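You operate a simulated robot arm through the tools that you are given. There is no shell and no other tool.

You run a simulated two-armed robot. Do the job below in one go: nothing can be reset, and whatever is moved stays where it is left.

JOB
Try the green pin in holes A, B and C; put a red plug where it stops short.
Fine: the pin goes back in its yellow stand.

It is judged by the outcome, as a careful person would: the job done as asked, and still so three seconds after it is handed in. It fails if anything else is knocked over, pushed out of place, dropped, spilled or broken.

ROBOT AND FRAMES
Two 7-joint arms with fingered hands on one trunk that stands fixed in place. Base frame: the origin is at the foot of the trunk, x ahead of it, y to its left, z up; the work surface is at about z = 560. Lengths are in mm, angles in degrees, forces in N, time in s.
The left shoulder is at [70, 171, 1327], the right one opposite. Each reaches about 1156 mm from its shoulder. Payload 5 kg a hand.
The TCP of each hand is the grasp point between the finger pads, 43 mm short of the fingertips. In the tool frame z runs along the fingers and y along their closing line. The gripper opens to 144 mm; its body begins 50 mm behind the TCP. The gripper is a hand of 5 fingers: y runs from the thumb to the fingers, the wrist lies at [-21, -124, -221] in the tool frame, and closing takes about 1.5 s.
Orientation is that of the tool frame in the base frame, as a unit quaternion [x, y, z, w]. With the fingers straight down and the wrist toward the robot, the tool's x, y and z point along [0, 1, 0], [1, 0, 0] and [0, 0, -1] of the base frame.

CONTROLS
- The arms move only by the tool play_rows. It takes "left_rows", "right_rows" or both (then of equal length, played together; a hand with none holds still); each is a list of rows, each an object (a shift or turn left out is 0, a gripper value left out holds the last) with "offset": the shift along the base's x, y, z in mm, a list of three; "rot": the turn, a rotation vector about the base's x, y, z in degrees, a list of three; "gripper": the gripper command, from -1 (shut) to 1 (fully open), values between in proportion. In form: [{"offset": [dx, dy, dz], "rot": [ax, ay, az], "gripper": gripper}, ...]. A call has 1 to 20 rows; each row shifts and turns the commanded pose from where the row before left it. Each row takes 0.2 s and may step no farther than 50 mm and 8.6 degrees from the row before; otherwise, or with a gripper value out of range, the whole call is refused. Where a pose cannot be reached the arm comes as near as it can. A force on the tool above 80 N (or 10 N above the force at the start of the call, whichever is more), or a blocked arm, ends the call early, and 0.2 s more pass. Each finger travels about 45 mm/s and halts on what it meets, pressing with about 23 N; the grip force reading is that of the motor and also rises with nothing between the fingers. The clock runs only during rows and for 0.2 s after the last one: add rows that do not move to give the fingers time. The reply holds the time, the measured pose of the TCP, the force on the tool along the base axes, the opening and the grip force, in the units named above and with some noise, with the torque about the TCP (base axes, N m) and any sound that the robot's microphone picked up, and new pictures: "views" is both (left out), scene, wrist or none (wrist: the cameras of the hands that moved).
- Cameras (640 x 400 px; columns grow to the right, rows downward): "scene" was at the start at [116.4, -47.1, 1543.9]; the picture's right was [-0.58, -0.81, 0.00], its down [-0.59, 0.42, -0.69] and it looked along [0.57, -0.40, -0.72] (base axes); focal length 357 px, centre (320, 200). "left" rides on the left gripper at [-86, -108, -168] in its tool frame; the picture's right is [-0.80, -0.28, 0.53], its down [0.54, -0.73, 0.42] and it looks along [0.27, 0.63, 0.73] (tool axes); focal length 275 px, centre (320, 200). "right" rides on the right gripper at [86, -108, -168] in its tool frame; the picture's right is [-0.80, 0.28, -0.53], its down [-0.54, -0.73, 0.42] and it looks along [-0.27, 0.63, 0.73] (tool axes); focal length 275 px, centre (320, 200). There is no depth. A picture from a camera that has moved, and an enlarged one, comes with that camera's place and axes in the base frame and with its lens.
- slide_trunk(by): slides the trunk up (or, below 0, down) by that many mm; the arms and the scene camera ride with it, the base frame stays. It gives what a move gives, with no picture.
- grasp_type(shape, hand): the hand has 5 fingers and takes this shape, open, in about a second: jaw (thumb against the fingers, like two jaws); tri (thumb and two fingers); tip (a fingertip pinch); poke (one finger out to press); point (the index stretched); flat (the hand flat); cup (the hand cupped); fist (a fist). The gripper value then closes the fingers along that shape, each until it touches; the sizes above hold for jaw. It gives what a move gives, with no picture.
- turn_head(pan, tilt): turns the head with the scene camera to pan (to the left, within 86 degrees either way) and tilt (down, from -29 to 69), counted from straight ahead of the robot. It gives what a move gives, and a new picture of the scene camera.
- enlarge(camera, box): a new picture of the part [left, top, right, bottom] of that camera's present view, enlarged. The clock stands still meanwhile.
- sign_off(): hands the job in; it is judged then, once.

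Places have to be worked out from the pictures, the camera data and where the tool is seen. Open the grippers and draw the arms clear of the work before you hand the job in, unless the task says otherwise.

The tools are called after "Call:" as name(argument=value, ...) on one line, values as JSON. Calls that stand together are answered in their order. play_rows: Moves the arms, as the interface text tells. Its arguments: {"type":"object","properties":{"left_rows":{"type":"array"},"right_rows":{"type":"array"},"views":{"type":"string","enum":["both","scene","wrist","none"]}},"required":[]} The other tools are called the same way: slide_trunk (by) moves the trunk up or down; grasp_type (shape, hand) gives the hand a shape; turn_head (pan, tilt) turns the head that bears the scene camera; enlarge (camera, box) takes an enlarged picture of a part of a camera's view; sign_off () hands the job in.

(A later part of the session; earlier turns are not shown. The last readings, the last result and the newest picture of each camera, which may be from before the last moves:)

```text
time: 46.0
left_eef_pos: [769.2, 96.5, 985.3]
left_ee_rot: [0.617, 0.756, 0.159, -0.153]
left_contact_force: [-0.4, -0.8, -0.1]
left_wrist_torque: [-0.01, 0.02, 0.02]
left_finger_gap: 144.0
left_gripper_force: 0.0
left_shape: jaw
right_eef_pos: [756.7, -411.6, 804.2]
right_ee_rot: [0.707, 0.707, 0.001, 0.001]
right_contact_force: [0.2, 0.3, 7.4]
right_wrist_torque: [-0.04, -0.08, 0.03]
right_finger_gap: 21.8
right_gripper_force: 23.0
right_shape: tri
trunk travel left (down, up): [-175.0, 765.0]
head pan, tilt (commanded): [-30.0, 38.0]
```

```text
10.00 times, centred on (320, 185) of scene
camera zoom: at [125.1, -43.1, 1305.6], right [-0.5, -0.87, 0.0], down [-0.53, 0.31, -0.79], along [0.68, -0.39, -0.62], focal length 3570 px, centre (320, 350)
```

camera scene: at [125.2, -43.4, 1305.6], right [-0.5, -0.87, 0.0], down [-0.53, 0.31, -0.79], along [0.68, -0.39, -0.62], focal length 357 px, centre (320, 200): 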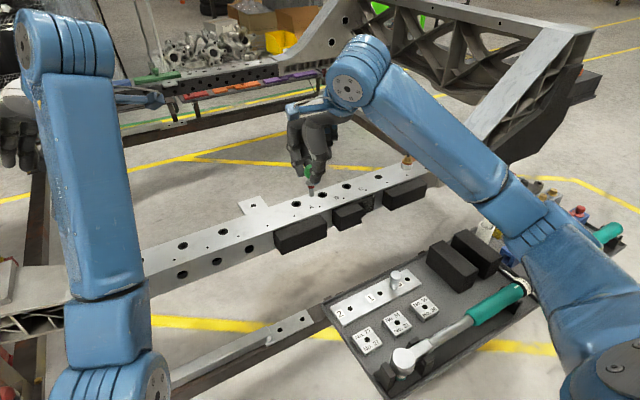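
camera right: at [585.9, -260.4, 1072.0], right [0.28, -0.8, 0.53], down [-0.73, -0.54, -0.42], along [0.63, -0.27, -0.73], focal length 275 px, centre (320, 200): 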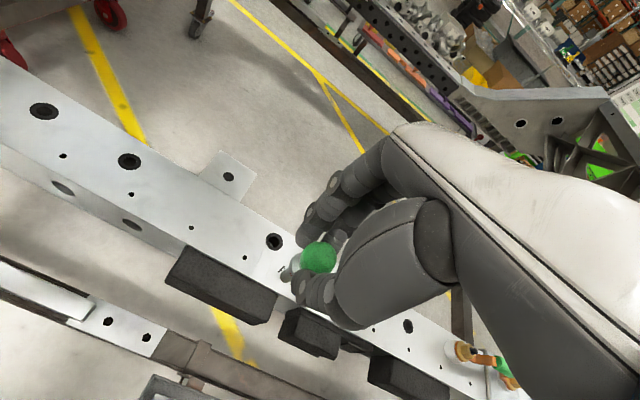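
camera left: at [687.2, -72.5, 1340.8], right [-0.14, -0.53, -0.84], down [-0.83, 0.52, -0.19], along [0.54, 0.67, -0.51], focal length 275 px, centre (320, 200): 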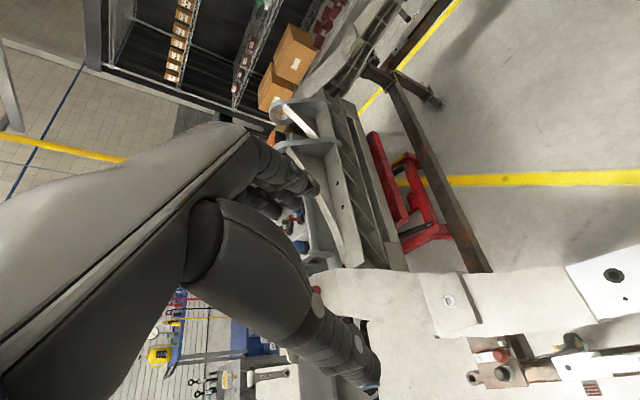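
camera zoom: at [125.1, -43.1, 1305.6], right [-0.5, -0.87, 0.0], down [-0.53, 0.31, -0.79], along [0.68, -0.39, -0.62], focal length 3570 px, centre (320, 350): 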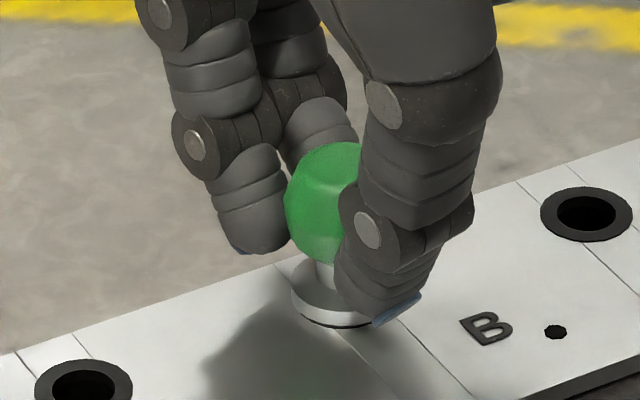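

B lets the pin seat fully (flange on the ring, 7 N). I lift out and go to hole C, 75 mm further along.

Call:
play_rows(right_rows=[{"offset": [0, 0, 3]}, {"offset": [0, 0, 10]}, {"offset": [0, 0, 15]}, {"offset": [0, 0, 15]}, {"offset": [0, 0, 12]}, {"offset": [0, -25, 0]}, {"offset": [0, -25, 0]}, {"offset": [0, -25, 0]}, {"offset": [0, 0, -8]}, {"offset": [0, 0, 0]}, {"offset": [0, 0, 0]}], views="none")

Call:
enlarge(camera="scene", box=[316, 155, 380, 195])

Call:
enlarge(camera="right", box=[230, 240, 326, 300])

```text
time: 48.4
left_eef_pos: [770.4, 96.4, 983.6]
left_ee_rot: [0.617, 0.755, 0.16, -0.153]
left_contact_force: [0.5, 0.6, -0.4]
left_wrist_torque: [0.0, 0.04, -0.03]
left_finger_gap: 143.8
left_gripper_force: 0.1
left_shape: jaw
right_eef_pos: [757.3, -489.2, 849.7]
right_ee_rot: [0.708, 0.706, 0.0, -0.002]
right_contact_force: [0.3, 0.0, -0.2]
right_wrist_torque: [-0.01, 0.02, -0.01]
right_finger_gap: 21.7
right_gripper_force: 23.2
right_shape: tri
trunk travel left (down, up): [-175.0, 765.0]
head pan, tilt (commanded): [-30.0, 38.0]
```

```text
10.00 times, centred on (348, 175) of scene
camera zoom: at [125.8, -43.5, 1305.5], right [-0.5, -0.87, 0.0], down [-0.53, 0.31, -0.79], along [0.68, -0.39, -0.62], focal length 3570 px, centre (40, 450)
```

zoom: 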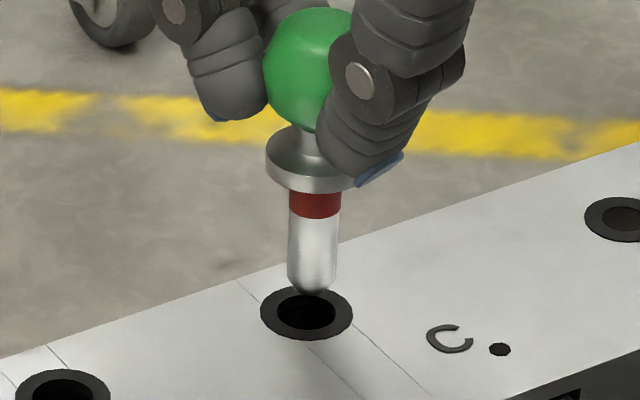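

```text
6.67 times, centred on (278, 270) of right
camera zoom: at [649.4, -402.5, 1017.1], right [0.28, -0.8, 0.53], down [-0.73, -0.54, -0.42], along [0.63, -0.27, -0.73], focal length 1835 px, centre (600, -267)
```

zoom: 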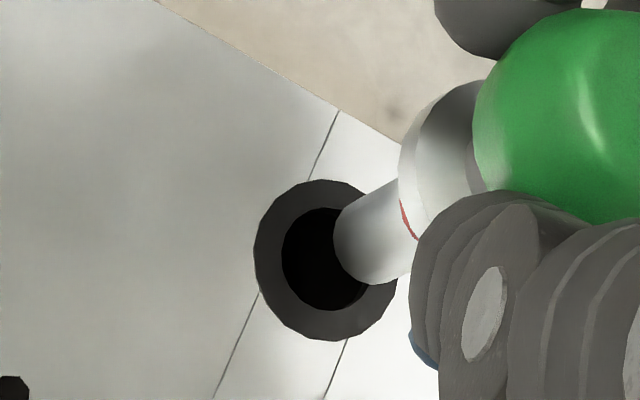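

The pin is ~1.2 mm to image right of C. I correct by [-0.2,1.3] and lower in 3 mm steps.

Call:
play_rows(right_rows=[{"offset": [-0.2, 1.3, 0]}, {"offset": [0, 0, -3]}, {"offset": [0, 0, -3]}, {"offset": [0, 0, -3]}, {"offset": [0, 0, 0]}, {"offset": [0, 0, 0]}], views="none")

Call:
enlarge(camera="scene", box=[316, 155, 380, 195])

Call:
enlarge(camera="right", box=[230, 240, 326, 300])

```text
time: 49.8
left_eef_pos: [769.9, 95.7, 984.0]
left_ee_rot: [0.617, 0.755, 0.16, -0.154]
left_contact_force: [-0.3, -0.4, 0.6]
left_wrist_torque: [0.04, 0.02, 0.02]
left_finger_gap: 144.0
left_gripper_force: 0.1
left_shape: jaw
right_eef_pos: [757.7, -487.6, 841.5]
right_ee_rot: [0.707, 0.707, 0.0, -0.001]
right_contact_force: [0.2, -0.3, -0.9]
right_wrist_torque: [0.03, -0.01, -0.02]
right_finger_gap: 22.0
right_gripper_force: 23.1
right_shape: tri
trunk travel left (down, up): [-175.0, 765.0]
head pan, tilt (commanded): [-30.0, 38.0]
```

```text
10.00 times, centred on (348, 175) of scene
camera zoom: at [125.7, -43.6, 1305.5], right [-0.5, -0.87, 0.0], down [-0.53, 0.31, -0.79], along [0.68, -0.39, -0.62], focal length 3570 px, centre (40, 450)
```

zoom: 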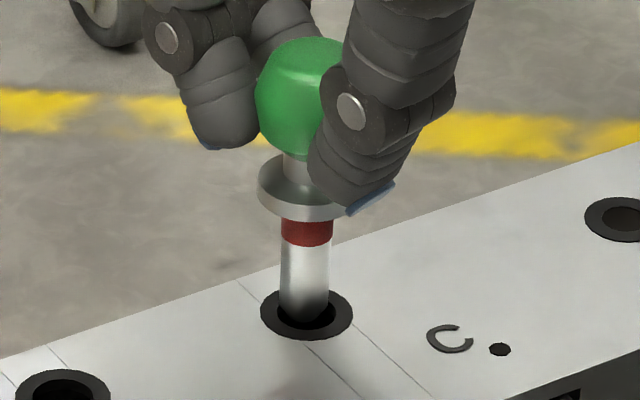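

```text
6.67 times, centred on (278, 270) of right
camera zoom: at [649.7, -400.7, 1008.8], right [0.28, -0.8, 0.53], down [-0.73, -0.54, -0.42], along [0.63, -0.27, -0.73], focal length 1835 px, centre (600, -267)
```

zoom: 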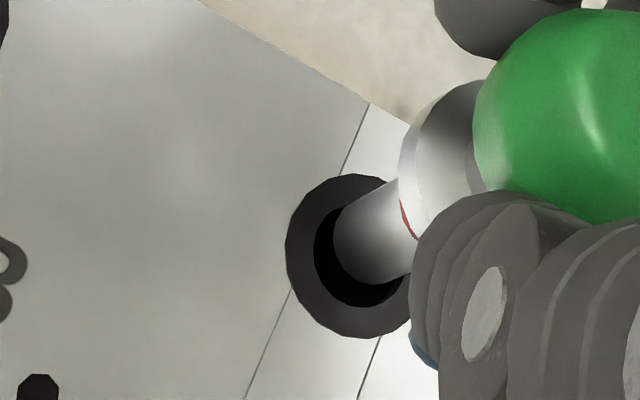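

Aligned within about half a millimetre and entering C. I nudge slightly and continue down.

Call:
play_rows(right_rows=[{"offset": [-0.3, -0.4, 0]}, {"offset": [0, 0, -3]}, {"offset": [0, 0, -3]}, {"offset": [0, 0, -3]}, {"offset": [0, 0, -3]}, {"offset": [0, 0, -3]}, {"offset": [0, 0, 0]}], views="none")

Call:
enlarge(camera="scene", box=[316, 155, 380, 195])

```text
time: 51.4
left_eef_pos: [770.0, 95.8, 984.0]
left_ee_rot: [0.617, 0.755, 0.16, -0.154]
left_contact_force: [-1.0, -0.8, -0.1]
left_wrist_torque: [0.02, 0.01, 0.01]
left_finger_gap: 144.0
left_gripper_force: 0.1
left_shape: jaw
right_eef_pos: [757.2, -487.4, 827.1]
right_ee_rot: [0.706, 0.708, -0.001, -0.001]
right_contact_force: [0.4, -0.5, 0.2]
right_wrist_torque: [0.0, -0.01, -0.01]
right_finger_gap: 21.7
right_gripper_force: 22.7
right_shape: tri
trunk travel left (down, up): [-175.0, 765.0]
head pan, tilt (commanded): [-30.0, 38.0]
```

```text
10.00 times, centred on (348, 175) of scene
camera zoom: at [125.7, -43.5, 1305.5], right [-0.5, -0.87, 0.0], down [-0.53, 0.31, -0.79], along [0.68, -0.39, -0.62], focal length 3570 px, centre (40, 450)
```

zoom: 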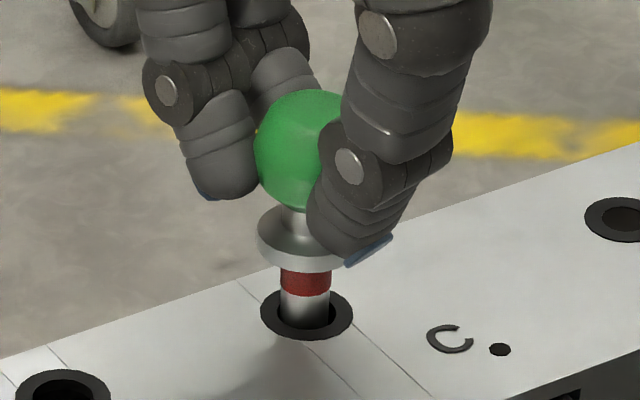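

C is still free at 827. I continue in 2 mm steps past A's stop depth toward seating.

Call:
play_rows(right_rows=[{"offset": [-0.2, -0.2, -2]}, {"offset": [0, 0, -2]}, {"offset": [0, 0, -2]}, {"offset": [0, 0, -2]}, {"offset": [0, 0, -2]}, {"offset": [0, 0, -2]}, {"offset": [0, 0, 0]}], views="none")

Call:
enlarge(camera="scene", box=[316, 155, 380, 195])

```text
time: 53.0
left_eef_pos: [770.1, 95.5, 982.8]
left_ee_rot: [0.617, 0.755, 0.16, -0.153]
left_contact_force: [0.1, -0.3, -0.5]
left_wrist_torque: [0.0, 0.01, 0.03]
left_finger_gap: 143.8
left_gripper_force: 0.0
left_shape: jaw
right_eef_pos: [756.5, -487.8, 813.7]
right_ee_rot: [0.707, 0.708, -0.001, 0.0]
right_contact_force: [-0.5, -0.7, 0.1]
right_wrist_torque: [-0.01, -0.01, 0.02]
right_finger_gap: 21.7
right_gripper_force: 22.6
right_shape: tri
trunk travel left (down, up): [-175.0, 765.0]
head pan, tilt (commanded): [-30.0, 38.0]
```

```text
10.00 times, centred on (348, 175) of scene
camera zoom: at [125.7, -43.5, 1305.5], right [-0.5, -0.87, 0.0], down [-0.53, 0.31, -0.79], along [0.68, -0.39, -0.62], focal length 3570 px, centre (40, 450)
```

zoom: 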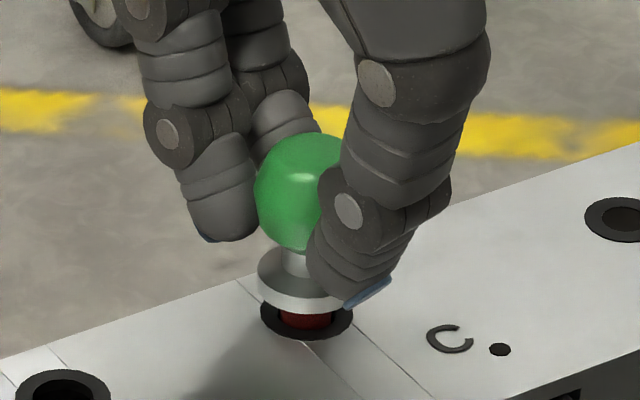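

C also goes deeper than A did. I lower gently the remaining ~10 mm to check for seating.

Call:
play_rows(right_rows=[{"offset": [0, 0, -2]}, {"offset": [0, 0, -2]}, {"offset": [0, 0, -2]}, {"offset": [0, 0, -1]}, {"offset": [0, 0, -1]}, {"offset": [0, 0, -1]}, {"offset": [0, 0, -1]}, {"offset": [0, 0, 0]}], views="none")

Call:
enlarge(camera="scene", box=[316, 155, 380, 195])

```text
time: 54.8
left_eef_pos: [769.8, 95.9, 983.3]
left_ee_rot: [0.617, 0.755, 0.159, -0.153]
left_contact_force: [-0.5, 0.6, -0.4]
left_wrist_torque: [-0.01, 0.02, -0.01]
left_finger_gap: 143.6
left_gripper_force: 0.1
left_shape: jaw
right_eef_pos: [757.2, -486.8, 805.2]
right_ee_rot: [0.707, 0.707, 0.0, 0.0]
right_contact_force: [-0.6, -0.1, 3.0]
right_wrist_torque: [0.01, -0.07, 0.01]
right_finger_gap: 21.9
right_gripper_force: 23.0
right_shape: tri
trunk travel left (down, up): [-175.0, 765.0]
head pan, tilt (commanded): [-30.0, 38.0]
```

```text
10.00 times, centred on (348, 175) of scene
camera zoom: at [125.4, -43.3, 1305.6], right [-0.5, -0.87, 0.0], down [-0.53, 0.31, -0.79], along [0.68, -0.39, -0.62], focal length 3570 px, centre (40, 450)
```

zoom: 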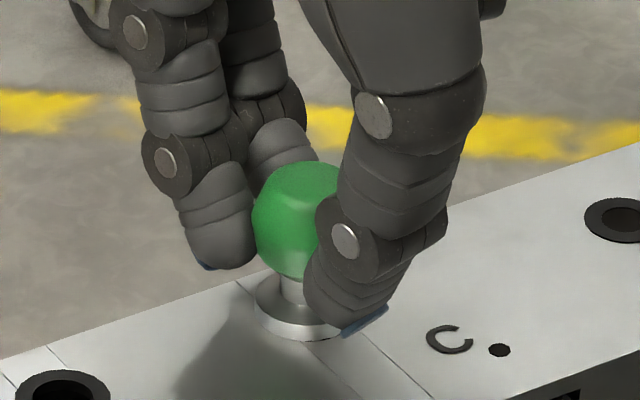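

C also seats fully, so only A stops the pin short. I lift out and carry the pin back above the yellow stand by the same safe route.

Call:
play_rows(right_rows=[{"offset": [0, 0, 3]}, {"offset": [0, 0, 10]}, {"offset": [0, 0, 20]}, {"offset": [0, 0, 25]}, {"offset": [0, 0, 42]}, {"offset": [-43, 0, 0]}, {"offset": [-43, 0, 0]}, {"offset": [-43, 0, 0]}, {"offset": [-43, 0, 0]}, {"offset": [-41, 0, 0]}, {"offset": [0, -42, 0]}, {"offset": [0, -42, 0]}, {"offset": [0, -42, 0]}, {"offset": [0, -42, 0]}, {"offset": [0, -42, 0]}, {"offset": [0, -42, 0]}, {"offset": [0, -42, 0]}, {"offset": [0, -42, 0]}, {"offset": [0, -42, 0]}, {"offset": [0, -37, 0]}], views="none")

Call:
turn_head(pan=-60, tilt=38)

Call:
enlarge(camera="right", box=[160, 220, 352, 340])

```text
time: 59.0
left_eef_pos: [771.0, 95.4, 983.3]
left_ee_rot: [0.617, 0.755, 0.161, -0.153]
left_contact_force: [-0.5, -0.6, 0.5]
left_wrist_torque: [-0.02, 0.02, -0.01]
left_finger_gap: 143.8
left_gripper_force: 0.0
left_shape: jaw
right_eef_pos: [542.4, -901.7, 902.5]
right_ee_rot: [0.707, 0.707, -0.001, -0.001]
right_contact_force: [-0.6, 0.3, -0.7]
right_wrist_torque: [0.02, 0.01, 0.01]
right_finger_gap: 21.7
right_gripper_force: 23.1
right_shape: tri
trunk travel left (down, up): [-175.0, 765.0]
head pan, tilt (commanded): [-30.0, 38.0]
```

```text
time: 60.0
left_eef_pos: [770.3, 95.3, 983.1]
left_ee_rot: [0.617, 0.755, 0.161, -0.154]
left_contact_force: [-0.1, 0.2, -0.1]
left_wrist_torque: [-0.01, -0.04, -0.01]
left_finger_gap: 143.8
left_gripper_force: 0.0
left_shape: jaw
right_eef_pos: [542.7, -900.7, 902.9]
right_ee_rot: [0.707, 0.708, -0.001, 0.0]
right_contact_force: [0.4, 0.9, -0.7]
right_wrist_torque: [0.0, -0.01, -0.02]
right_finger_gap: 21.5
right_gripper_force: 23.2
right_shape: tri
trunk travel left (down, up): [-175.0, 765.0]
head pan, tilt (commanded): [-60.0, 38.0]
camera scene: at [94.1, -75.3, 1305.5], right [-0.87, -0.5, 0.0], down [-0.31, 0.53, -0.79], along [0.39, -0.68, -0.62], focal length 357 px, centre (320, 200)
```

scene: 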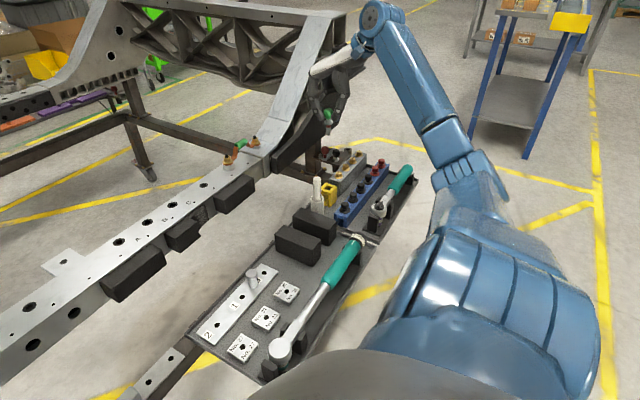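

```text
3.33 times, centred on (256, 280) of right
camera zoom: at [435.1, -814.2, 1070.5], right [0.28, -0.8, 0.53], down [-0.73, -0.54, -0.42], along [0.63, -0.27, -0.73], focal length 918 px, centre (533, -67)
```

zoom: 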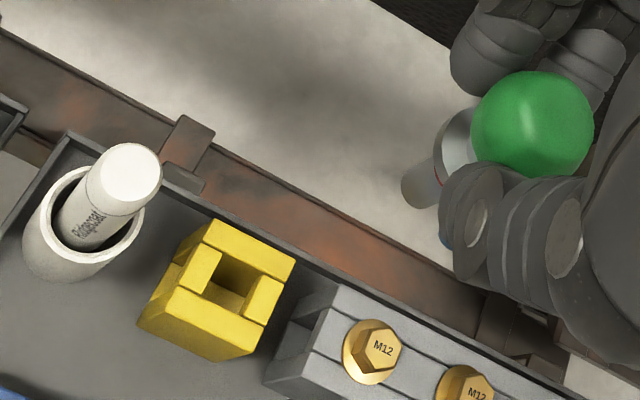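

The stand's square opening is around [545,-905.5] at top z≈619. I descend to about 20 mm above it, then check alignment.

Call:
play_rows(right_rows=[{"offset": [0.7, -1.5, -40]}, {"offset": [0, 0, -40]}, {"offset": [0, 0, -40]}, {"offset": [0, 0, -35]}, {"offset": [0, 0, -13]}, {"offset": [0, 0, 0]}, {"offset": [0, 0, 0]}], views="none")

Call:
enlarge(camera="right", box=[216, 230, 328, 300])

Call:
enlarge(camera="scene", box=[296, 150, 376, 200])

```text
time: 61.6
left_eef_pos: [769.3, 95.8, 984.5]
left_ee_rot: [0.617, 0.755, 0.161, -0.154]
left_contact_force: [0.8, -0.1, 0.2]
left_wrist_torque: [-0.01, 0.01, -0.01]
left_finger_gap: 143.8
left_gripper_force: 0.0
left_shape: jaw
right_eef_pos: [543.8, -902.1, 735.1]
right_ee_rot: [0.707, 0.707, 0.0, 0.0]
right_contact_force: [-0.4, 0.2, -0.6]
right_wrist_torque: [-0.02, -0.01, -0.01]
right_finger_gap: 21.6
right_gripper_force: 22.8
right_shape: tri
trunk travel left (down, up): [-175.0, 765.0]
head pan, tilt (commanded): [-60.0, 38.0]
```

```text
5.71 times, centred on (272, 265) of right
camera zoom: at [435.6, -816.6, 902.8], right [0.28, -0.8, 0.53], down [-0.73, -0.54, -0.42], along [0.63, -0.27, -0.73], focal length 1573 px, centre (594, -171)
```

zoom: 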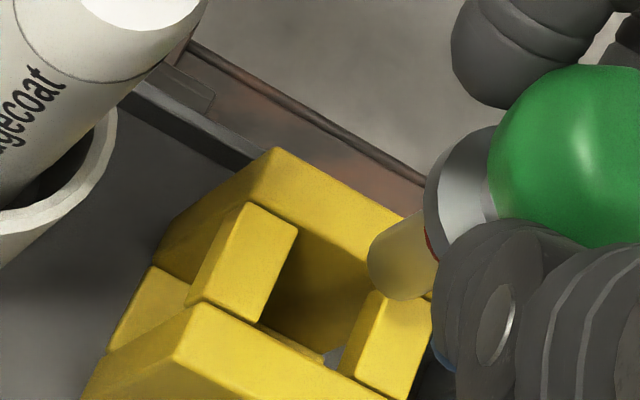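

```text
8.00 times, centred on (336, 175) of scene
camera zoom: at [94.0, -75.2, 1305.5], right [-0.87, -0.5, 0.0], down [-0.31, 0.53, -0.79], along [0.39, -0.68, -0.62], focal length 2856 px, centre (192, 400)
```

zoom: 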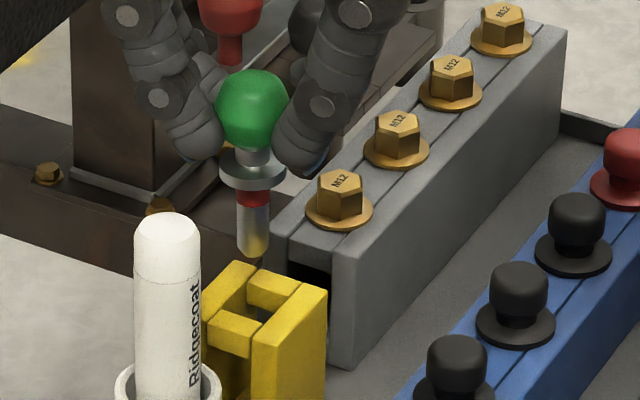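

I zoom more tightly on the stand opening relative to the pin tip.

Call:
enlarge(camera="scene", box=[312, 170, 352, 195])

Call:
enlarge(camera="right", box=[228, 250, 308, 300])

```text
16.00 times, centred on (332, 182) of scene
camera zoom: at [94.0, -75.2, 1305.5], right [-0.87, -0.5, 0.0], down [-0.31, 0.53, -0.79], along [0.39, -0.68, -0.62], focal length 5712 px, centre (128, 480)
```

zoom: 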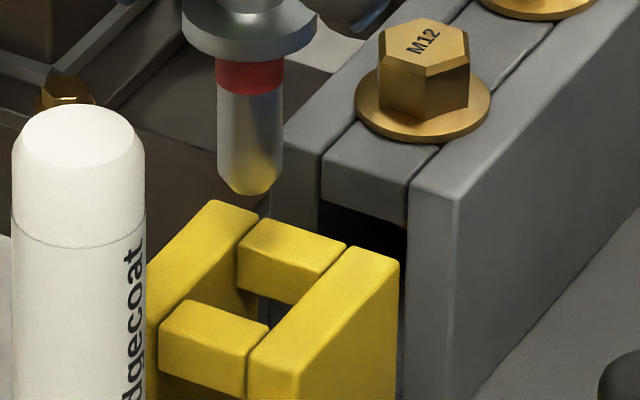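

```text
8.00 times, centred on (268, 275) of right
camera zoom: at [435.6, -816.6, 902.8], right [0.28, -0.8, 0.53], down [-0.73, -0.54, -0.42], along [0.63, -0.27, -0.73], focal length 2202 px, centre (736, -400)
```

zoom: 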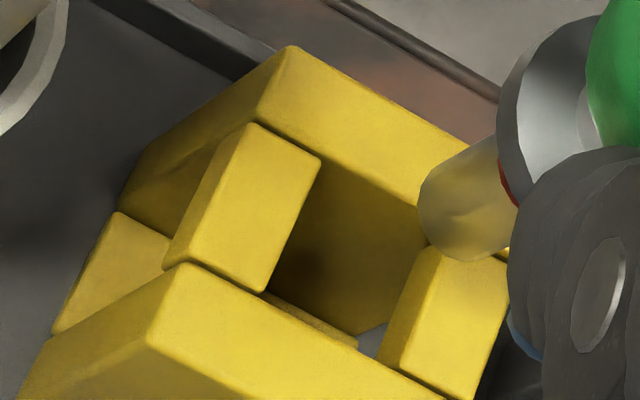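

The pin is over the roughly 20 mm opening with several mm of slack, at the same hand position as originally. I lower it into the stand, slowing near the end.

Call:
play_rows(right_rows=[{"offset": [-0.5, 0.3, -8]}, {"offset": [0, 0, -8]}, {"offset": [0, 0, -8]}, {"offset": [0, 0, -8]}, {"offset": [0, 0, -8]}, {"offset": [0, 0, 0]}], views="none")

Call:
enlarge(camera="scene", box=[304, 160, 352, 190])

Call:
enlarge(camera="right", box=[228, 230, 324, 290])

```text
time: 63.0
left_eef_pos: [770.7, 96.7, 984.0]
left_ee_rot: [0.617, 0.755, 0.159, -0.153]
left_contact_force: [0.5, 0.6, -0.1]
left_wrist_torque: [0.02, 0.0, 0.01]
left_finger_gap: 143.7
left_gripper_force: 0.0
left_shape: jaw
right_eef_pos: [543.9, -903.8, 696.5]
right_ee_rot: [0.707, 0.707, -0.001, 0.0]
right_contact_force: [-0.2, 0.6, -0.3]
right_wrist_torque: [0.01, -0.02, 0.0]
right_finger_gap: 21.7
right_gripper_force: 22.8
right_shape: tri
trunk travel left (down, up): [-175.0, 765.0]
head pan, tilt (commanded): [-60.0, 38.0]
```

```text
13.33 times, centred on (328, 175) of scene
camera zoom: at [94.0, -75.1, 1305.5], right [-0.87, -0.5, 0.0], down [-0.31, 0.53, -0.79], along [0.39, -0.68, -0.62], focal length 4760 px, centre (213, 533)
```

zoom: 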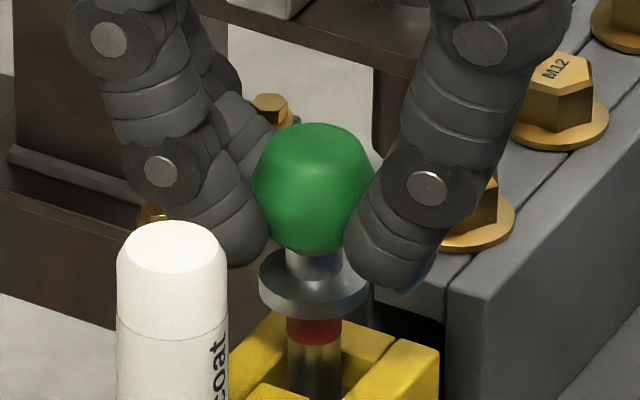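

```text
6.67 times, centred on (276, 260) of right
camera zoom: at [435.7, -817.5, 863.4], right [0.28, -0.8, 0.53], down [-0.73, -0.54, -0.42], along [0.63, -0.27, -0.73], focal length 1835 px, centre (613, -200)
```

zoom: 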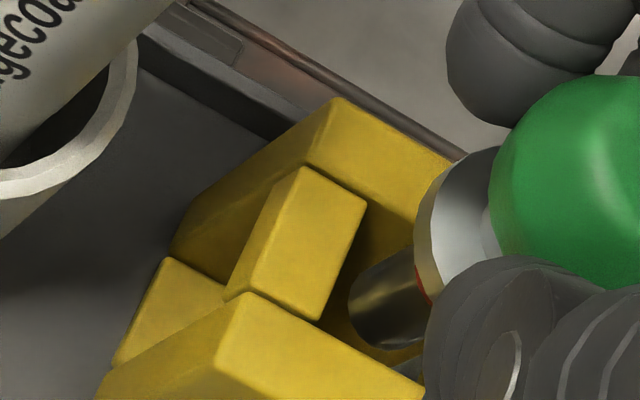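

The shaft is inside the stand without contact. I lower the remaining distance, ending in 1 mm steps.

Call:
play_rows(right_rows=[{"offset": [0, 0.5, -5]}, {"offset": [0, 0, -5]}, {"offset": [0, 0, -5]}, {"offset": [0, 0, -3]}, {"offset": [0, 0, -2]}, {"offset": [0, 0, -1]}, {"offset": [0, 0, 0]}], views="none")

Call:
enlarge(camera="scene", box=[304, 165, 352, 195])

```text
time: 64.6
left_eef_pos: [770.0, 95.2, 982.3]
left_ee_rot: [0.618, 0.754, 0.161, -0.154]
left_contact_force: [-0.4, -1.2, 0.1]
left_wrist_torque: [-0.02, 0.02, 0.01]
left_finger_gap: 144.0
left_gripper_force: 0.1
left_shape: jaw
right_eef_pos: [543.5, -902.5, 675.2]
right_ee_rot: [0.707, 0.707, -0.001, 0.0]
right_contact_force: [0.3, 0.8, 0.6]
right_wrist_torque: [-0.01, -0.01, -0.01]
right_finger_gap: 21.8
right_gripper_force: 23.0
right_shape: tri
trunk travel left (down, up): [-175.0, 765.0]
head pan, tilt (commanded): [-60.0, 38.0]
```

```text
13.33 times, centred on (328, 180) of scene
camera zoom: at [94.0, -75.2, 1305.5], right [-0.87, -0.5, 0.0], down [-0.31, 0.53, -0.79], along [0.39, -0.68, -0.62], focal length 4760 px, centre (213, 467)
```

zoom: 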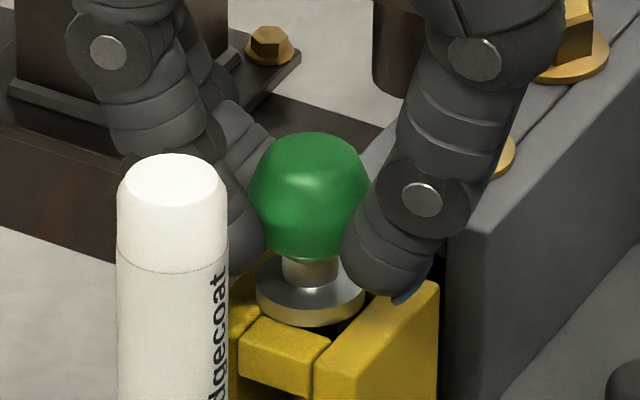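

Almost seated; two more 1 mm steps until the flange touches.

Call:
play_rows(right_rows=[{"offset": [0, 0, -1]}, {"offset": [0, 0, -1]}, {"offset": [0, 0, 0]}], views="none")

Call:
enlarge(camera="scene", box=[304, 165, 352, 195])

```text
time: 65.4
left_eef_pos: [769.5, 96.5, 983.5]
left_ee_rot: [0.617, 0.755, 0.16, -0.153]
left_contact_force: [0.5, -0.2, -1.1]
left_wrist_torque: [0.02, 0.0, -0.03]
left_finger_gap: 144.1
left_gripper_force: 0.1
left_shape: jaw
right_eef_pos: [542.7, -902.5, 674.6]
right_ee_rot: [0.707, 0.707, -0.001, 0.0]
right_contact_force: [-0.1, -1.0, 4.7]
right_wrist_torque: [-0.04, -0.07, -0.03]
right_finger_gap: 21.8
right_gripper_force: 23.0
right_shape: tri
trunk travel left (down, up): [-175.0, 765.0]
head pan, tilt (commanded): [-60.0, 38.0]
```

```text
13.33 times, centred on (328, 180) of scene
camera zoom: at [93.7, -74.7, 1305.6], right [-0.87, -0.5, 0.0], down [-0.31, 0.53, -0.79], along [0.39, -0.68, -0.62], focal length 4760 px, centre (213, 467)
```

zoom: 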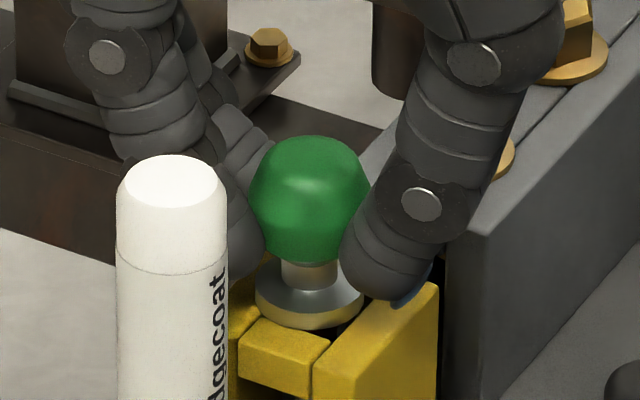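

The flange rests on the stand (4.7 N). I open the fingers to about 75 mm, holding still.

Call:
play_rows(right_rows=[{"offset": [0, 0, 0.5], "gripper": -0.7}, {"gripper": -0.5}, {"gripper": -0.3}, {"gripper": -0.1}, {"gripper": 0.05}, {"gripper": 0.05}, {"gripper": 0.05}, {"gripper": 0.05}], views="none")

Call:
enlarge(camera="scene", box=[304, 165, 352, 195])

Call:
enlarge(camera="right", box=[220, 180, 412, 300])

```text
time: 67.2
left_eef_pos: [769.9, 95.7, 983.5]
left_ee_rot: [0.617, 0.755, 0.161, -0.154]
left_contact_force: [-0.3, 0.7, 0.6]
left_wrist_torque: [0.01, -0.01, -0.02]
left_finger_gap: 143.9
left_gripper_force: 0.1
left_shape: jaw
right_eef_pos: [543.4, -902.2, 673.8]
right_ee_rot: [0.707, 0.707, 0.0, 0.001]
right_contact_force: [-0.3, -0.3, -0.4]
right_wrist_torque: [0.01, 0.01, -0.02]
right_finger_gap: 75.1
right_gripper_force: 0.0
right_shape: tri
trunk travel left (down, up): [-175.0, 765.0]
head pan, tilt (commanded): [-60.0, 38.0]
```

```text
13.33 times, centred on (328, 180) of scene
camera zoom: at [94.0, -75.2, 1305.5], right [-0.87, -0.5, 0.0], down [-0.31, 0.53, -0.79], along [0.39, -0.68, -0.62], focal length 4760 px, centre (213, 467)
```

zoom: 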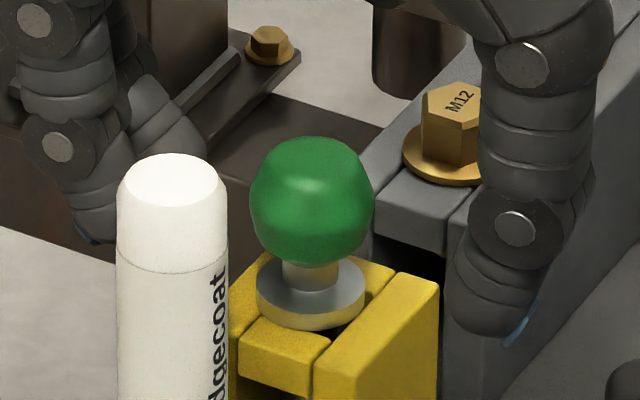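

```text
3.33 times, centred on (316, 240) of right
camera zoom: at [435.3, -815.7, 841.3], right [0.28, -0.8, 0.53], down [-0.73, -0.54, -0.42], along [0.63, -0.27, -0.73], focal length 918 px, centre (333, 67)
```

zoom: 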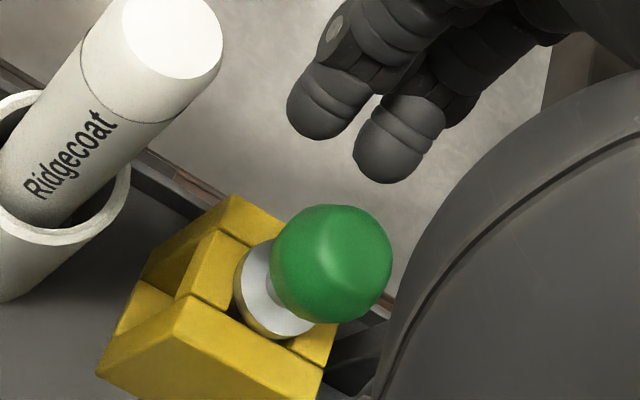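

The green pin stands properly in its yellow stand. I rise clear and move toward the red plugs in the blue rack to measure them.

Call:
play_rows(right_rows=[{"offset": [0, 0, 20]}, {"offset": [0, 0, 35]}, {"offset": [0, 0, 40]}, {"offset": [0, 0, 40]}, {"offset": [-20, -30, 0]}, {"offset": [-20, -30, 0]}, {"offset": [-20, -30, 0]}, {"offset": [-20, -30, 0]}, {"offset": [0, 0, 0]}], views="both")

Call:
enlarge(camera="right", box=[200, 240, 392, 360])

Call:
enlarge(camera="scene", box=[320, 130, 400, 180])

```text
time: 69.2
left_eef_pos: [771.4, 95.7, 982.7]
left_ee_rot: [0.616, 0.756, 0.159, -0.153]
left_contact_force: [0.3, -0.4, -0.4]
left_wrist_torque: [-0.02, -0.02, 0.01]
left_finger_gap: 143.9
left_gripper_force: 0.1
left_shape: jaw
right_eef_pos: [464.3, -1022.6, 809.5]
right_ee_rot: [0.707, 0.707, 0.0, 0.0]
right_contact_force: [0.4, 0.5, 0.0]
right_wrist_torque: [-0.01, 0.02, -0.03]
right_finger_gap: 75.3
right_gripper_force: 0.0
right_shape: tri
trunk travel left (down, up): [-175.0, 765.0]
head pan, tilt (commanded): [-60.0, 38.0]
camera scene: at [94.2, -74.9, 1305.5], right [-0.87, -0.5, 0.0], down [-0.31, 0.53, -0.79], along [0.39, -0.68, -0.62], focal length 357 px, centre (320, 200)
camera right: at [355.6, -935.7, 976.6], right [0.28, -0.8, 0.53], down [-0.73, -0.54, -0.42], along [0.63, -0.27, -0.73], focal length 275 px, centre (320, 200)
```

scene: 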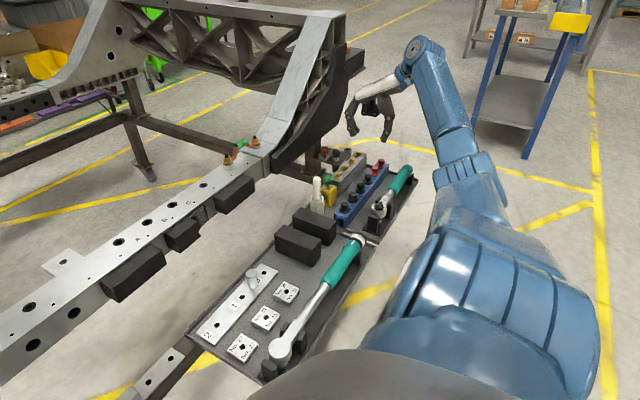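
right: 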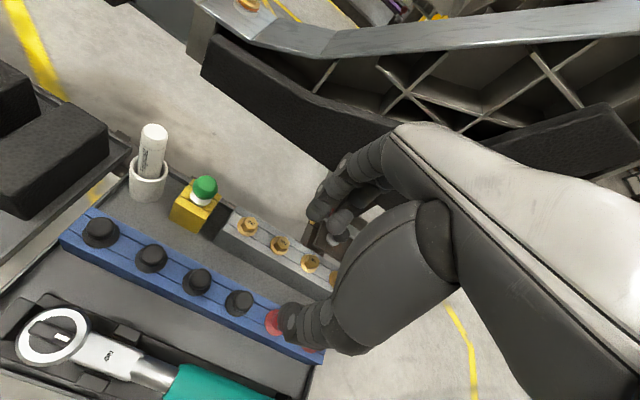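

```text
3.33 times, centred on (296, 300) of right
camera zoom: at [355.6, -935.7, 976.6], right [0.28, -0.8, 0.53], down [-0.73, -0.54, -0.42], along [0.63, -0.27, -0.73], focal length 918 px, centre (400, -133)
```

zoom: 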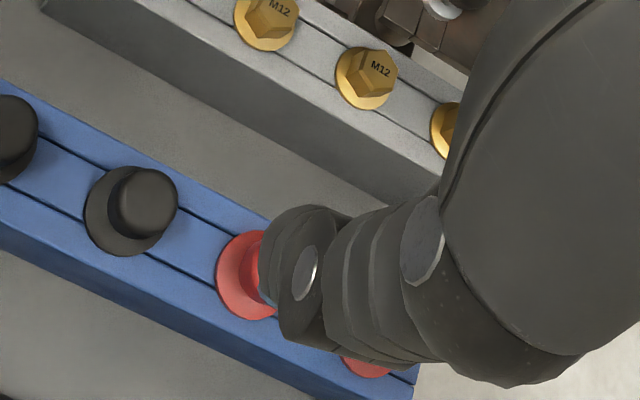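

```text
8.00 times, centred on (360, 155) of scene
camera zoom: at [94.2, -74.9, 1305.5], right [-0.87, -0.5, 0.0], down [-0.31, 0.53, -0.79], along [0.39, -0.68, -0.62], focal length 2856 px, centre (0, 560)
```

zoom: 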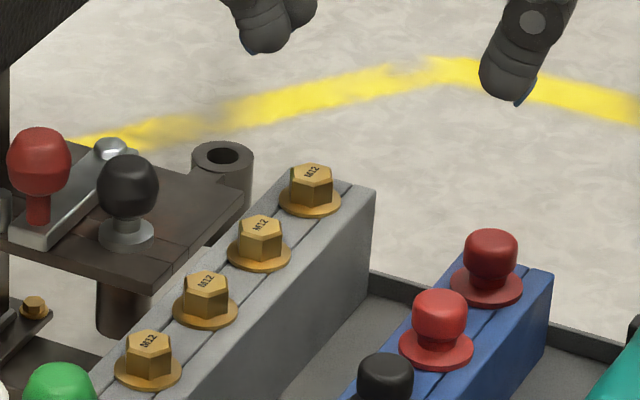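

Plugs triangulate to R1 flange [452,-1077,607] and R2 [452,-1134,607], cap ~25 mm wide with its top near z≈632. I move above R1 with a 50 mm opening and check.

Call:
play_rows(right_rows=[{"offset": [-4, -17, 0], "gripper": -0.3}, {"offset": [-4, -17, 0], "gripper": -0.3}, {"offset": [-4, -16, -20]}, {"offset": [0, 0, -30]}, {"offset": [0, 0, 0]}, {"offset": [0, 0, 0]}], views="both")

Call:
enlarge(camera="right", box=[200, 220, 392, 340])

Call:
enlarge(camera="scene", box=[330, 110, 410, 160])

```text
time: 70.6
left_eef_pos: [768.7, 96.8, 982.8]
left_ee_rot: [0.618, 0.755, 0.16, -0.153]
left_contact_force: [-0.3, 0.3, 0.4]
left_wrist_torque: [0.03, 0.04, -0.01]
left_finger_gap: 143.9
left_gripper_force: 0.1
left_shape: jaw
right_eef_pos: [452.5, -1073.4, 758.2]
right_ee_rot: [0.707, 0.707, -0.001, 0.0]
right_contact_force: [-0.3, 0.7, 0.1]
right_wrist_torque: [0.02, 0.02, 0.01]
right_finger_gap: 50.8
right_gripper_force: 0.1
right_shape: tri
trunk travel left (down, up): [-175.0, 765.0]
head pan, tilt (commanded): [-60.0, 38.0]
camera scene: at [94.2, -75.6, 1305.4], right [-0.87, -0.5, 0.0], down [-0.31, 0.53, -0.79], along [0.39, -0.68, -0.62], focal length 357 px, centre (320, 200)
camera right: at [344.3, -986.7, 925.8], right [0.28, -0.8, 0.53], down [-0.73, -0.54, -0.42], along [0.63, -0.27, -0.73], focal length 275 px, centre (320, 200)
```

scene: 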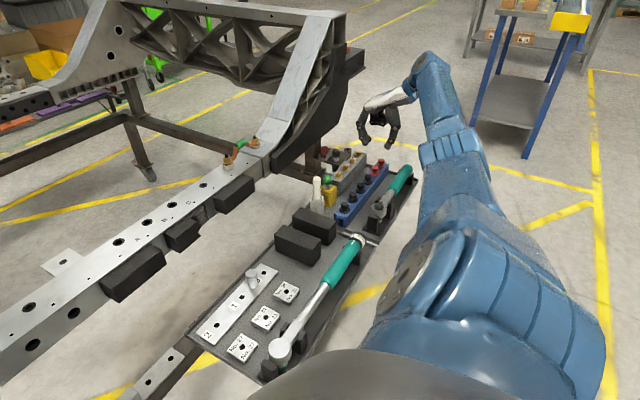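
right: 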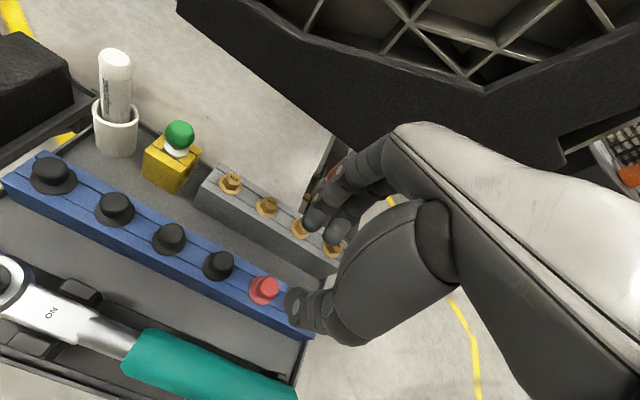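

```text
3.33 times, centred on (296, 280) of right
camera zoom: at [344.3, -986.7, 925.8], right [0.28, -0.8, 0.53], down [-0.73, -0.54, -0.42], along [0.63, -0.27, -0.73], focal length 918 px, centre (400, -67)
```

zoom: 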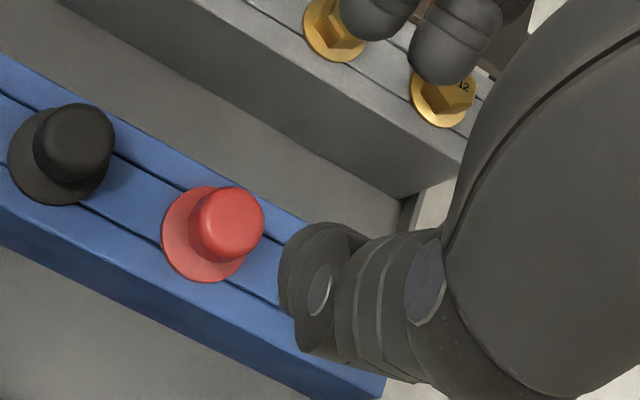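

```text
8.00 times, centred on (370, 135) of scene
camera zoom: at [94.2, -75.6, 1305.4], right [-0.87, -0.5, 0.0], down [-0.31, 0.53, -0.79], along [0.39, -0.68, -0.62], focal length 2856 px, centre (-80, 720)
```

zoom: 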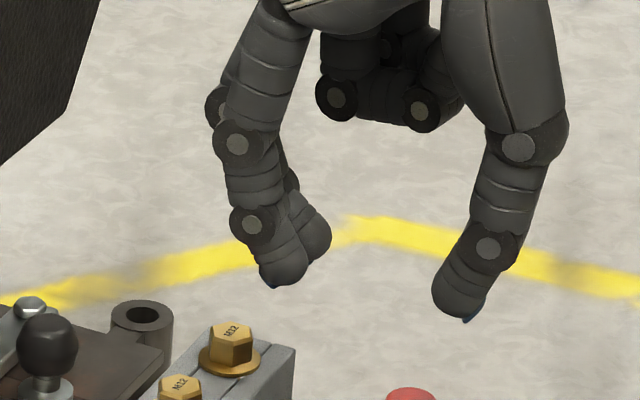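

R1 confirmed at [452.4,-1077.6]. I descend in steps to just above, then verify finger clearance.

Call:
play_rows(right_rows=[{"offset": [0, -1, -30]}, {"offset": [0, 0, -30]}, {"offset": [0, 0, -22]}, {"offset": [0, 0, 0]}, {"offset": [0, 0, 0]}], views="none")

Call:
enlarge(camera="right", box=[220, 200, 380, 300])

Call:
enlarge(camera="scene", box=[330, 125, 410, 175])

```text
time: 71.8
left_eef_pos: [771.0, 94.8, 983.3]
left_ee_rot: [0.616, 0.755, 0.161, -0.154]
left_contact_force: [0.3, -0.4, 0.5]
left_wrist_torque: [0.02, -0.01, 0.03]
left_finger_gap: 144.0
left_gripper_force: 0.1
left_shape: jaw
right_eef_pos: [451.9, -1073.7, 676.7]
right_ee_rot: [0.707, 0.707, 0.0, 0.0]
right_contact_force: [0.1, -0.2, 0.1]
right_wrist_torque: [0.01, -0.03, 0.0]
right_finger_gap: 50.7
right_gripper_force: 0.2
right_shape: tri
trunk travel left (down, up): [-175.0, 765.0]
head pan, tilt (commanded): [-60.0, 38.0]
```

```text
4.00 times, centred on (300, 250) of right
camera zoom: at [343.2, -987.9, 844.9], right [0.28, -0.8, 0.53], down [-0.73, -0.54, -0.42], along [0.63, -0.27, -0.73], focal length 1101 px, centre (400, 0)
```

zoom: 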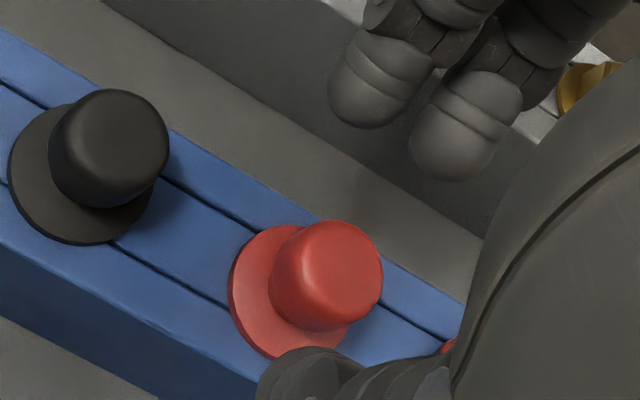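

```text
8.00 times, centred on (370, 150) of scene
camera zoom: at [94.2, -75.4, 1305.4], right [-0.87, -0.5, 0.0], down [-0.31, 0.53, -0.79], along [0.39, -0.68, -0.62], focal length 2856 px, centre (-80, 600)
```

zoom: 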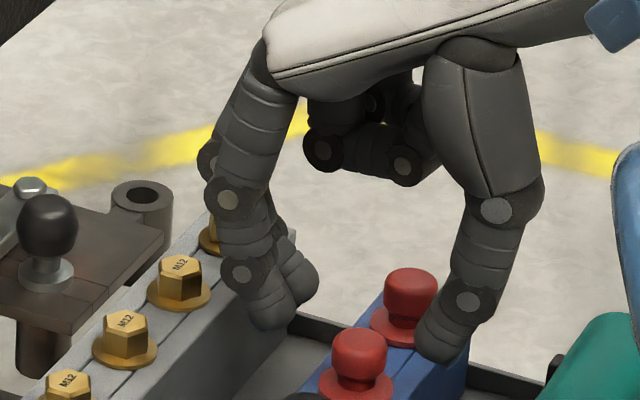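

The cap (top z≈630) sits between thumb and fingers. I lower to TCP z≈661 so the fingertips stay just above the flange, and look before closing.

Call:
play_rows(right_rows=[{"offset": [0.3, 0.3, -8]}, {"offset": [0, 0, -7.5]}, {"offset": [0, 0, 0]}], views="none")

Call:
enlarge(camera="right", box=[220, 200, 380, 300])

Call:
enlarge(camera="scene", box=[340, 140, 404, 180])

```text
time: 72.6
left_eef_pos: [769.5, 94.3, 983.2]
left_ee_rot: [0.617, 0.755, 0.16, -0.153]
left_contact_force: [0.3, 0.3, 0.2]
left_wrist_torque: [0.0, 0.02, -0.02]
left_finger_gap: 144.0
left_gripper_force: 0.0
left_shape: jaw
right_eef_pos: [451.8, -1074.0, 661.9]
right_ee_rot: [0.708, 0.707, -0.001, -0.001]
right_contact_force: [-0.1, 0.5, 0.0]
right_wrist_torque: [0.02, 0.01, -0.01]
right_finger_gap: 51.1
right_gripper_force: 0.1
right_shape: tri
trunk travel left (down, up): [-175.0, 765.0]
head pan, tilt (commanded): [-60.0, 38.0]
```

```text
4.00 times, centred on (300, 250) of right
camera zoom: at [343.5, -987.5, 829.5], right [0.28, -0.8, 0.53], down [-0.73, -0.54, -0.42], along [0.63, -0.27, -0.73], focal length 1101 px, centre (400, 0)
```

zoom: 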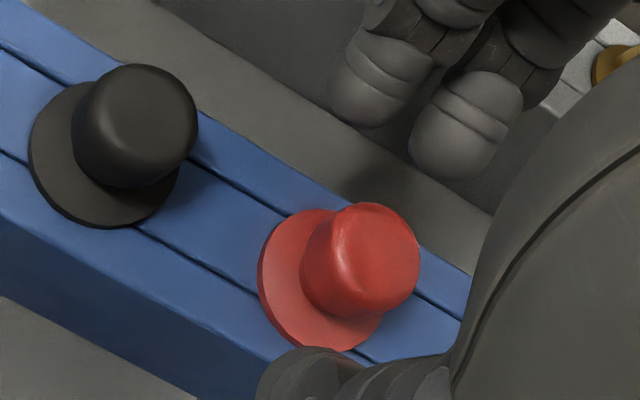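

```text
10.00 times, centred on (372, 160) of scene
camera zoom: at [94.0, -75.2, 1305.5], right [-0.87, -0.5, 0.0], down [-0.31, 0.53, -0.79], along [0.39, -0.68, -0.62], focal length 3570 px, centre (-200, 600)
```

zoom: 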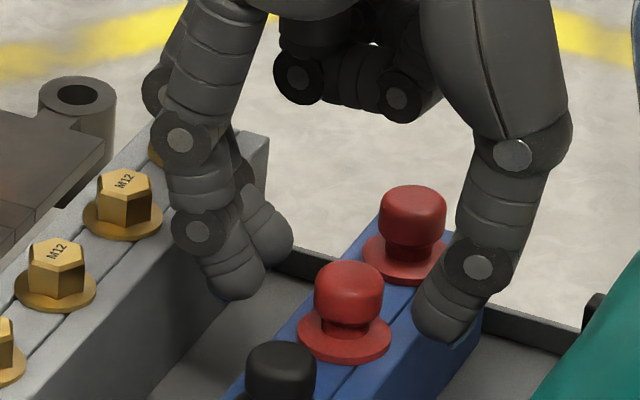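

Fingers straddle R1 well without touching neighbours. I close on it.

Call:
play_rows(right_rows=[{"gripper": -0.5}, {"gripper": -0.6}, {"gripper": -0.7}, {"gripper": -0.85}, {"gripper": -1}, {"gripper": -1}, {"gripper": -1}, {"gripper": -1}], views="none")

Call:
enlarge(camera="right", box=[220, 200, 380, 300])

Call:
enlarge(camera="scene", box=[340, 140, 404, 180])

```text
time: 74.4
left_eef_pos: [770.8, 95.9, 983.5]
left_ee_rot: [0.617, 0.755, 0.161, -0.154]
left_contact_force: [-0.8, 0.1, -0.3]
left_wrist_torque: [-0.02, 0.01, -0.01]
left_finger_gap: 144.2
left_gripper_force: 0.1
left_shape: jaw
right_eef_pos: [452.6, -1074.1, 662.8]
right_ee_rot: [0.707, 0.707, -0.001, 0.0]
right_contact_force: [-0.6, -0.4, -0.1]
right_wrist_torque: [0.0, -0.01, -0.01]
right_finger_gap: 13.9
right_gripper_force: 23.0
right_shape: tri
trunk travel left (down, up): [-175.0, 765.0]
head pan, tilt (commanded): [-60.0, 38.0]
```

```text
4.00 times, centred on (300, 250) of right
camera zoom: at [343.6, -987.5, 829.5], right [0.28, -0.8, 0.53], down [-0.73, -0.54, -0.42], along [0.63, -0.27, -0.73], focal length 1101 px, centre (400, 0)
```

zoom: 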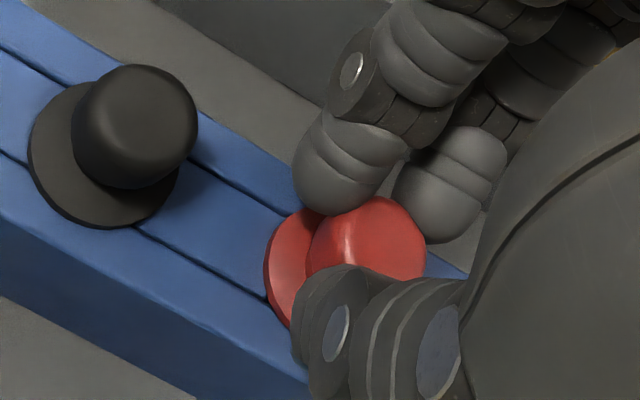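

```text
10.00 times, centred on (372, 160) of scene
camera zoom: at [94.0, -75.2, 1305.5], right [-0.87, -0.5, 0.0], down [-0.31, 0.53, -0.79], along [0.39, -0.68, -0.62], focal length 3570 px, centre (-200, 600)
```

zoom: 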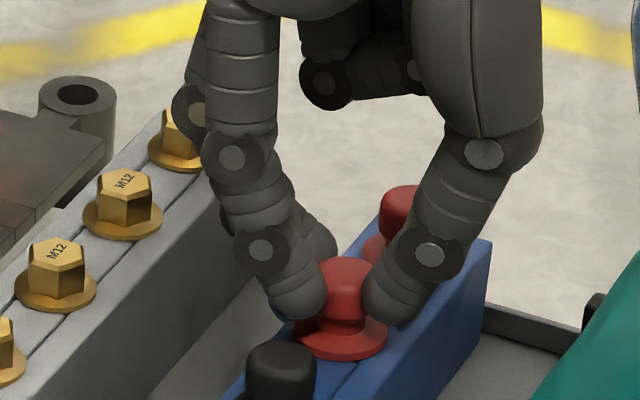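

The cap is gripped at 23 N. I lift straight up gently.

Call:
play_rows(right_rows=[{"offset": [0, 0, 4], "gripper": -1}, {"offset": [0, 0, 8]}, {"offset": [0, 0, 15]}, {"offset": [0, 0, 20]}, {"offset": [0, 0, 25]}, {"offset": [0, 0, 30]}, {"offset": [0, 0, 0]}], views="none")

Call:
enlarge(camera="right", box=[220, 200, 380, 300])

Call:
enlarge(camera="scene", box=[340, 115, 404, 155])

```text
time: 76.0
left_eef_pos: [770.8, 96.1, 983.9]
left_ee_rot: [0.617, 0.755, 0.161, -0.153]
left_contact_force: [-0.4, -0.2, -0.2]
left_wrist_torque: [0.02, 0.02, -0.01]
left_finger_gap: 143.9
left_gripper_force: 0.0
left_shape: jaw
right_eef_pos: [452.8, -1072.2, 762.0]
right_ee_rot: [0.707, 0.707, -0.001, 0.0]
right_contact_force: [0.0, -0.4, 0.2]
right_wrist_torque: [0.02, 0.0, 0.0]
right_finger_gap: 13.9
right_gripper_force: 23.1
right_shape: tri
trunk travel left (down, up): [-175.0, 765.0]
head pan, tilt (commanded): [-60.0, 38.0]
```

```text
4.00 times, centred on (300, 250) of right
camera zoom: at [344.4, -986.7, 930.8], right [0.28, -0.8, 0.53], down [-0.73, -0.54, -0.42], along [0.63, -0.27, -0.73], focal length 1101 px, centre (400, 0)
```

zoom: 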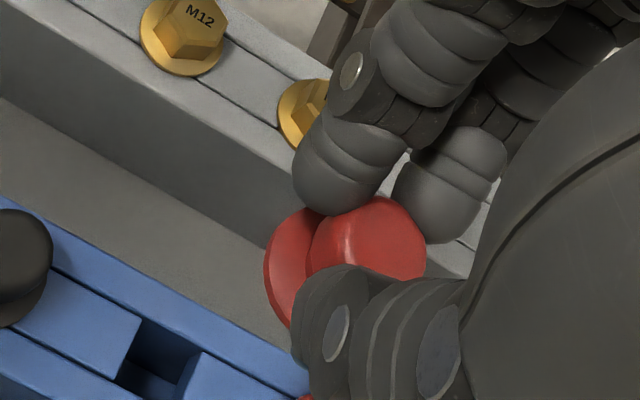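

```text
10.00 times, centred on (372, 135) of scene
camera zoom: at [94.4, -75.8, 1305.4], right [-0.87, -0.5, 0.0], down [-0.31, 0.53, -0.79], along [0.39, -0.68, -0.62], focal length 3570 px, centre (-200, 850)
```

zoom: 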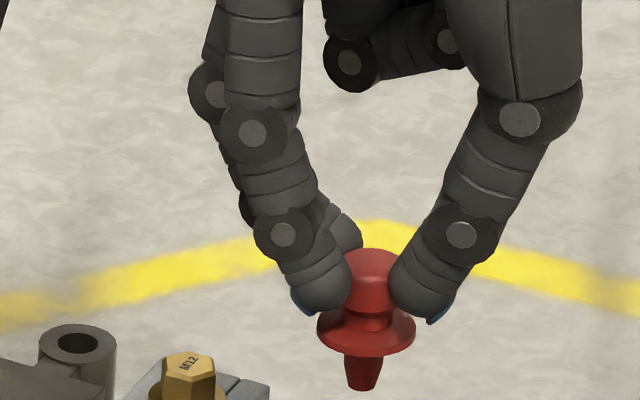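

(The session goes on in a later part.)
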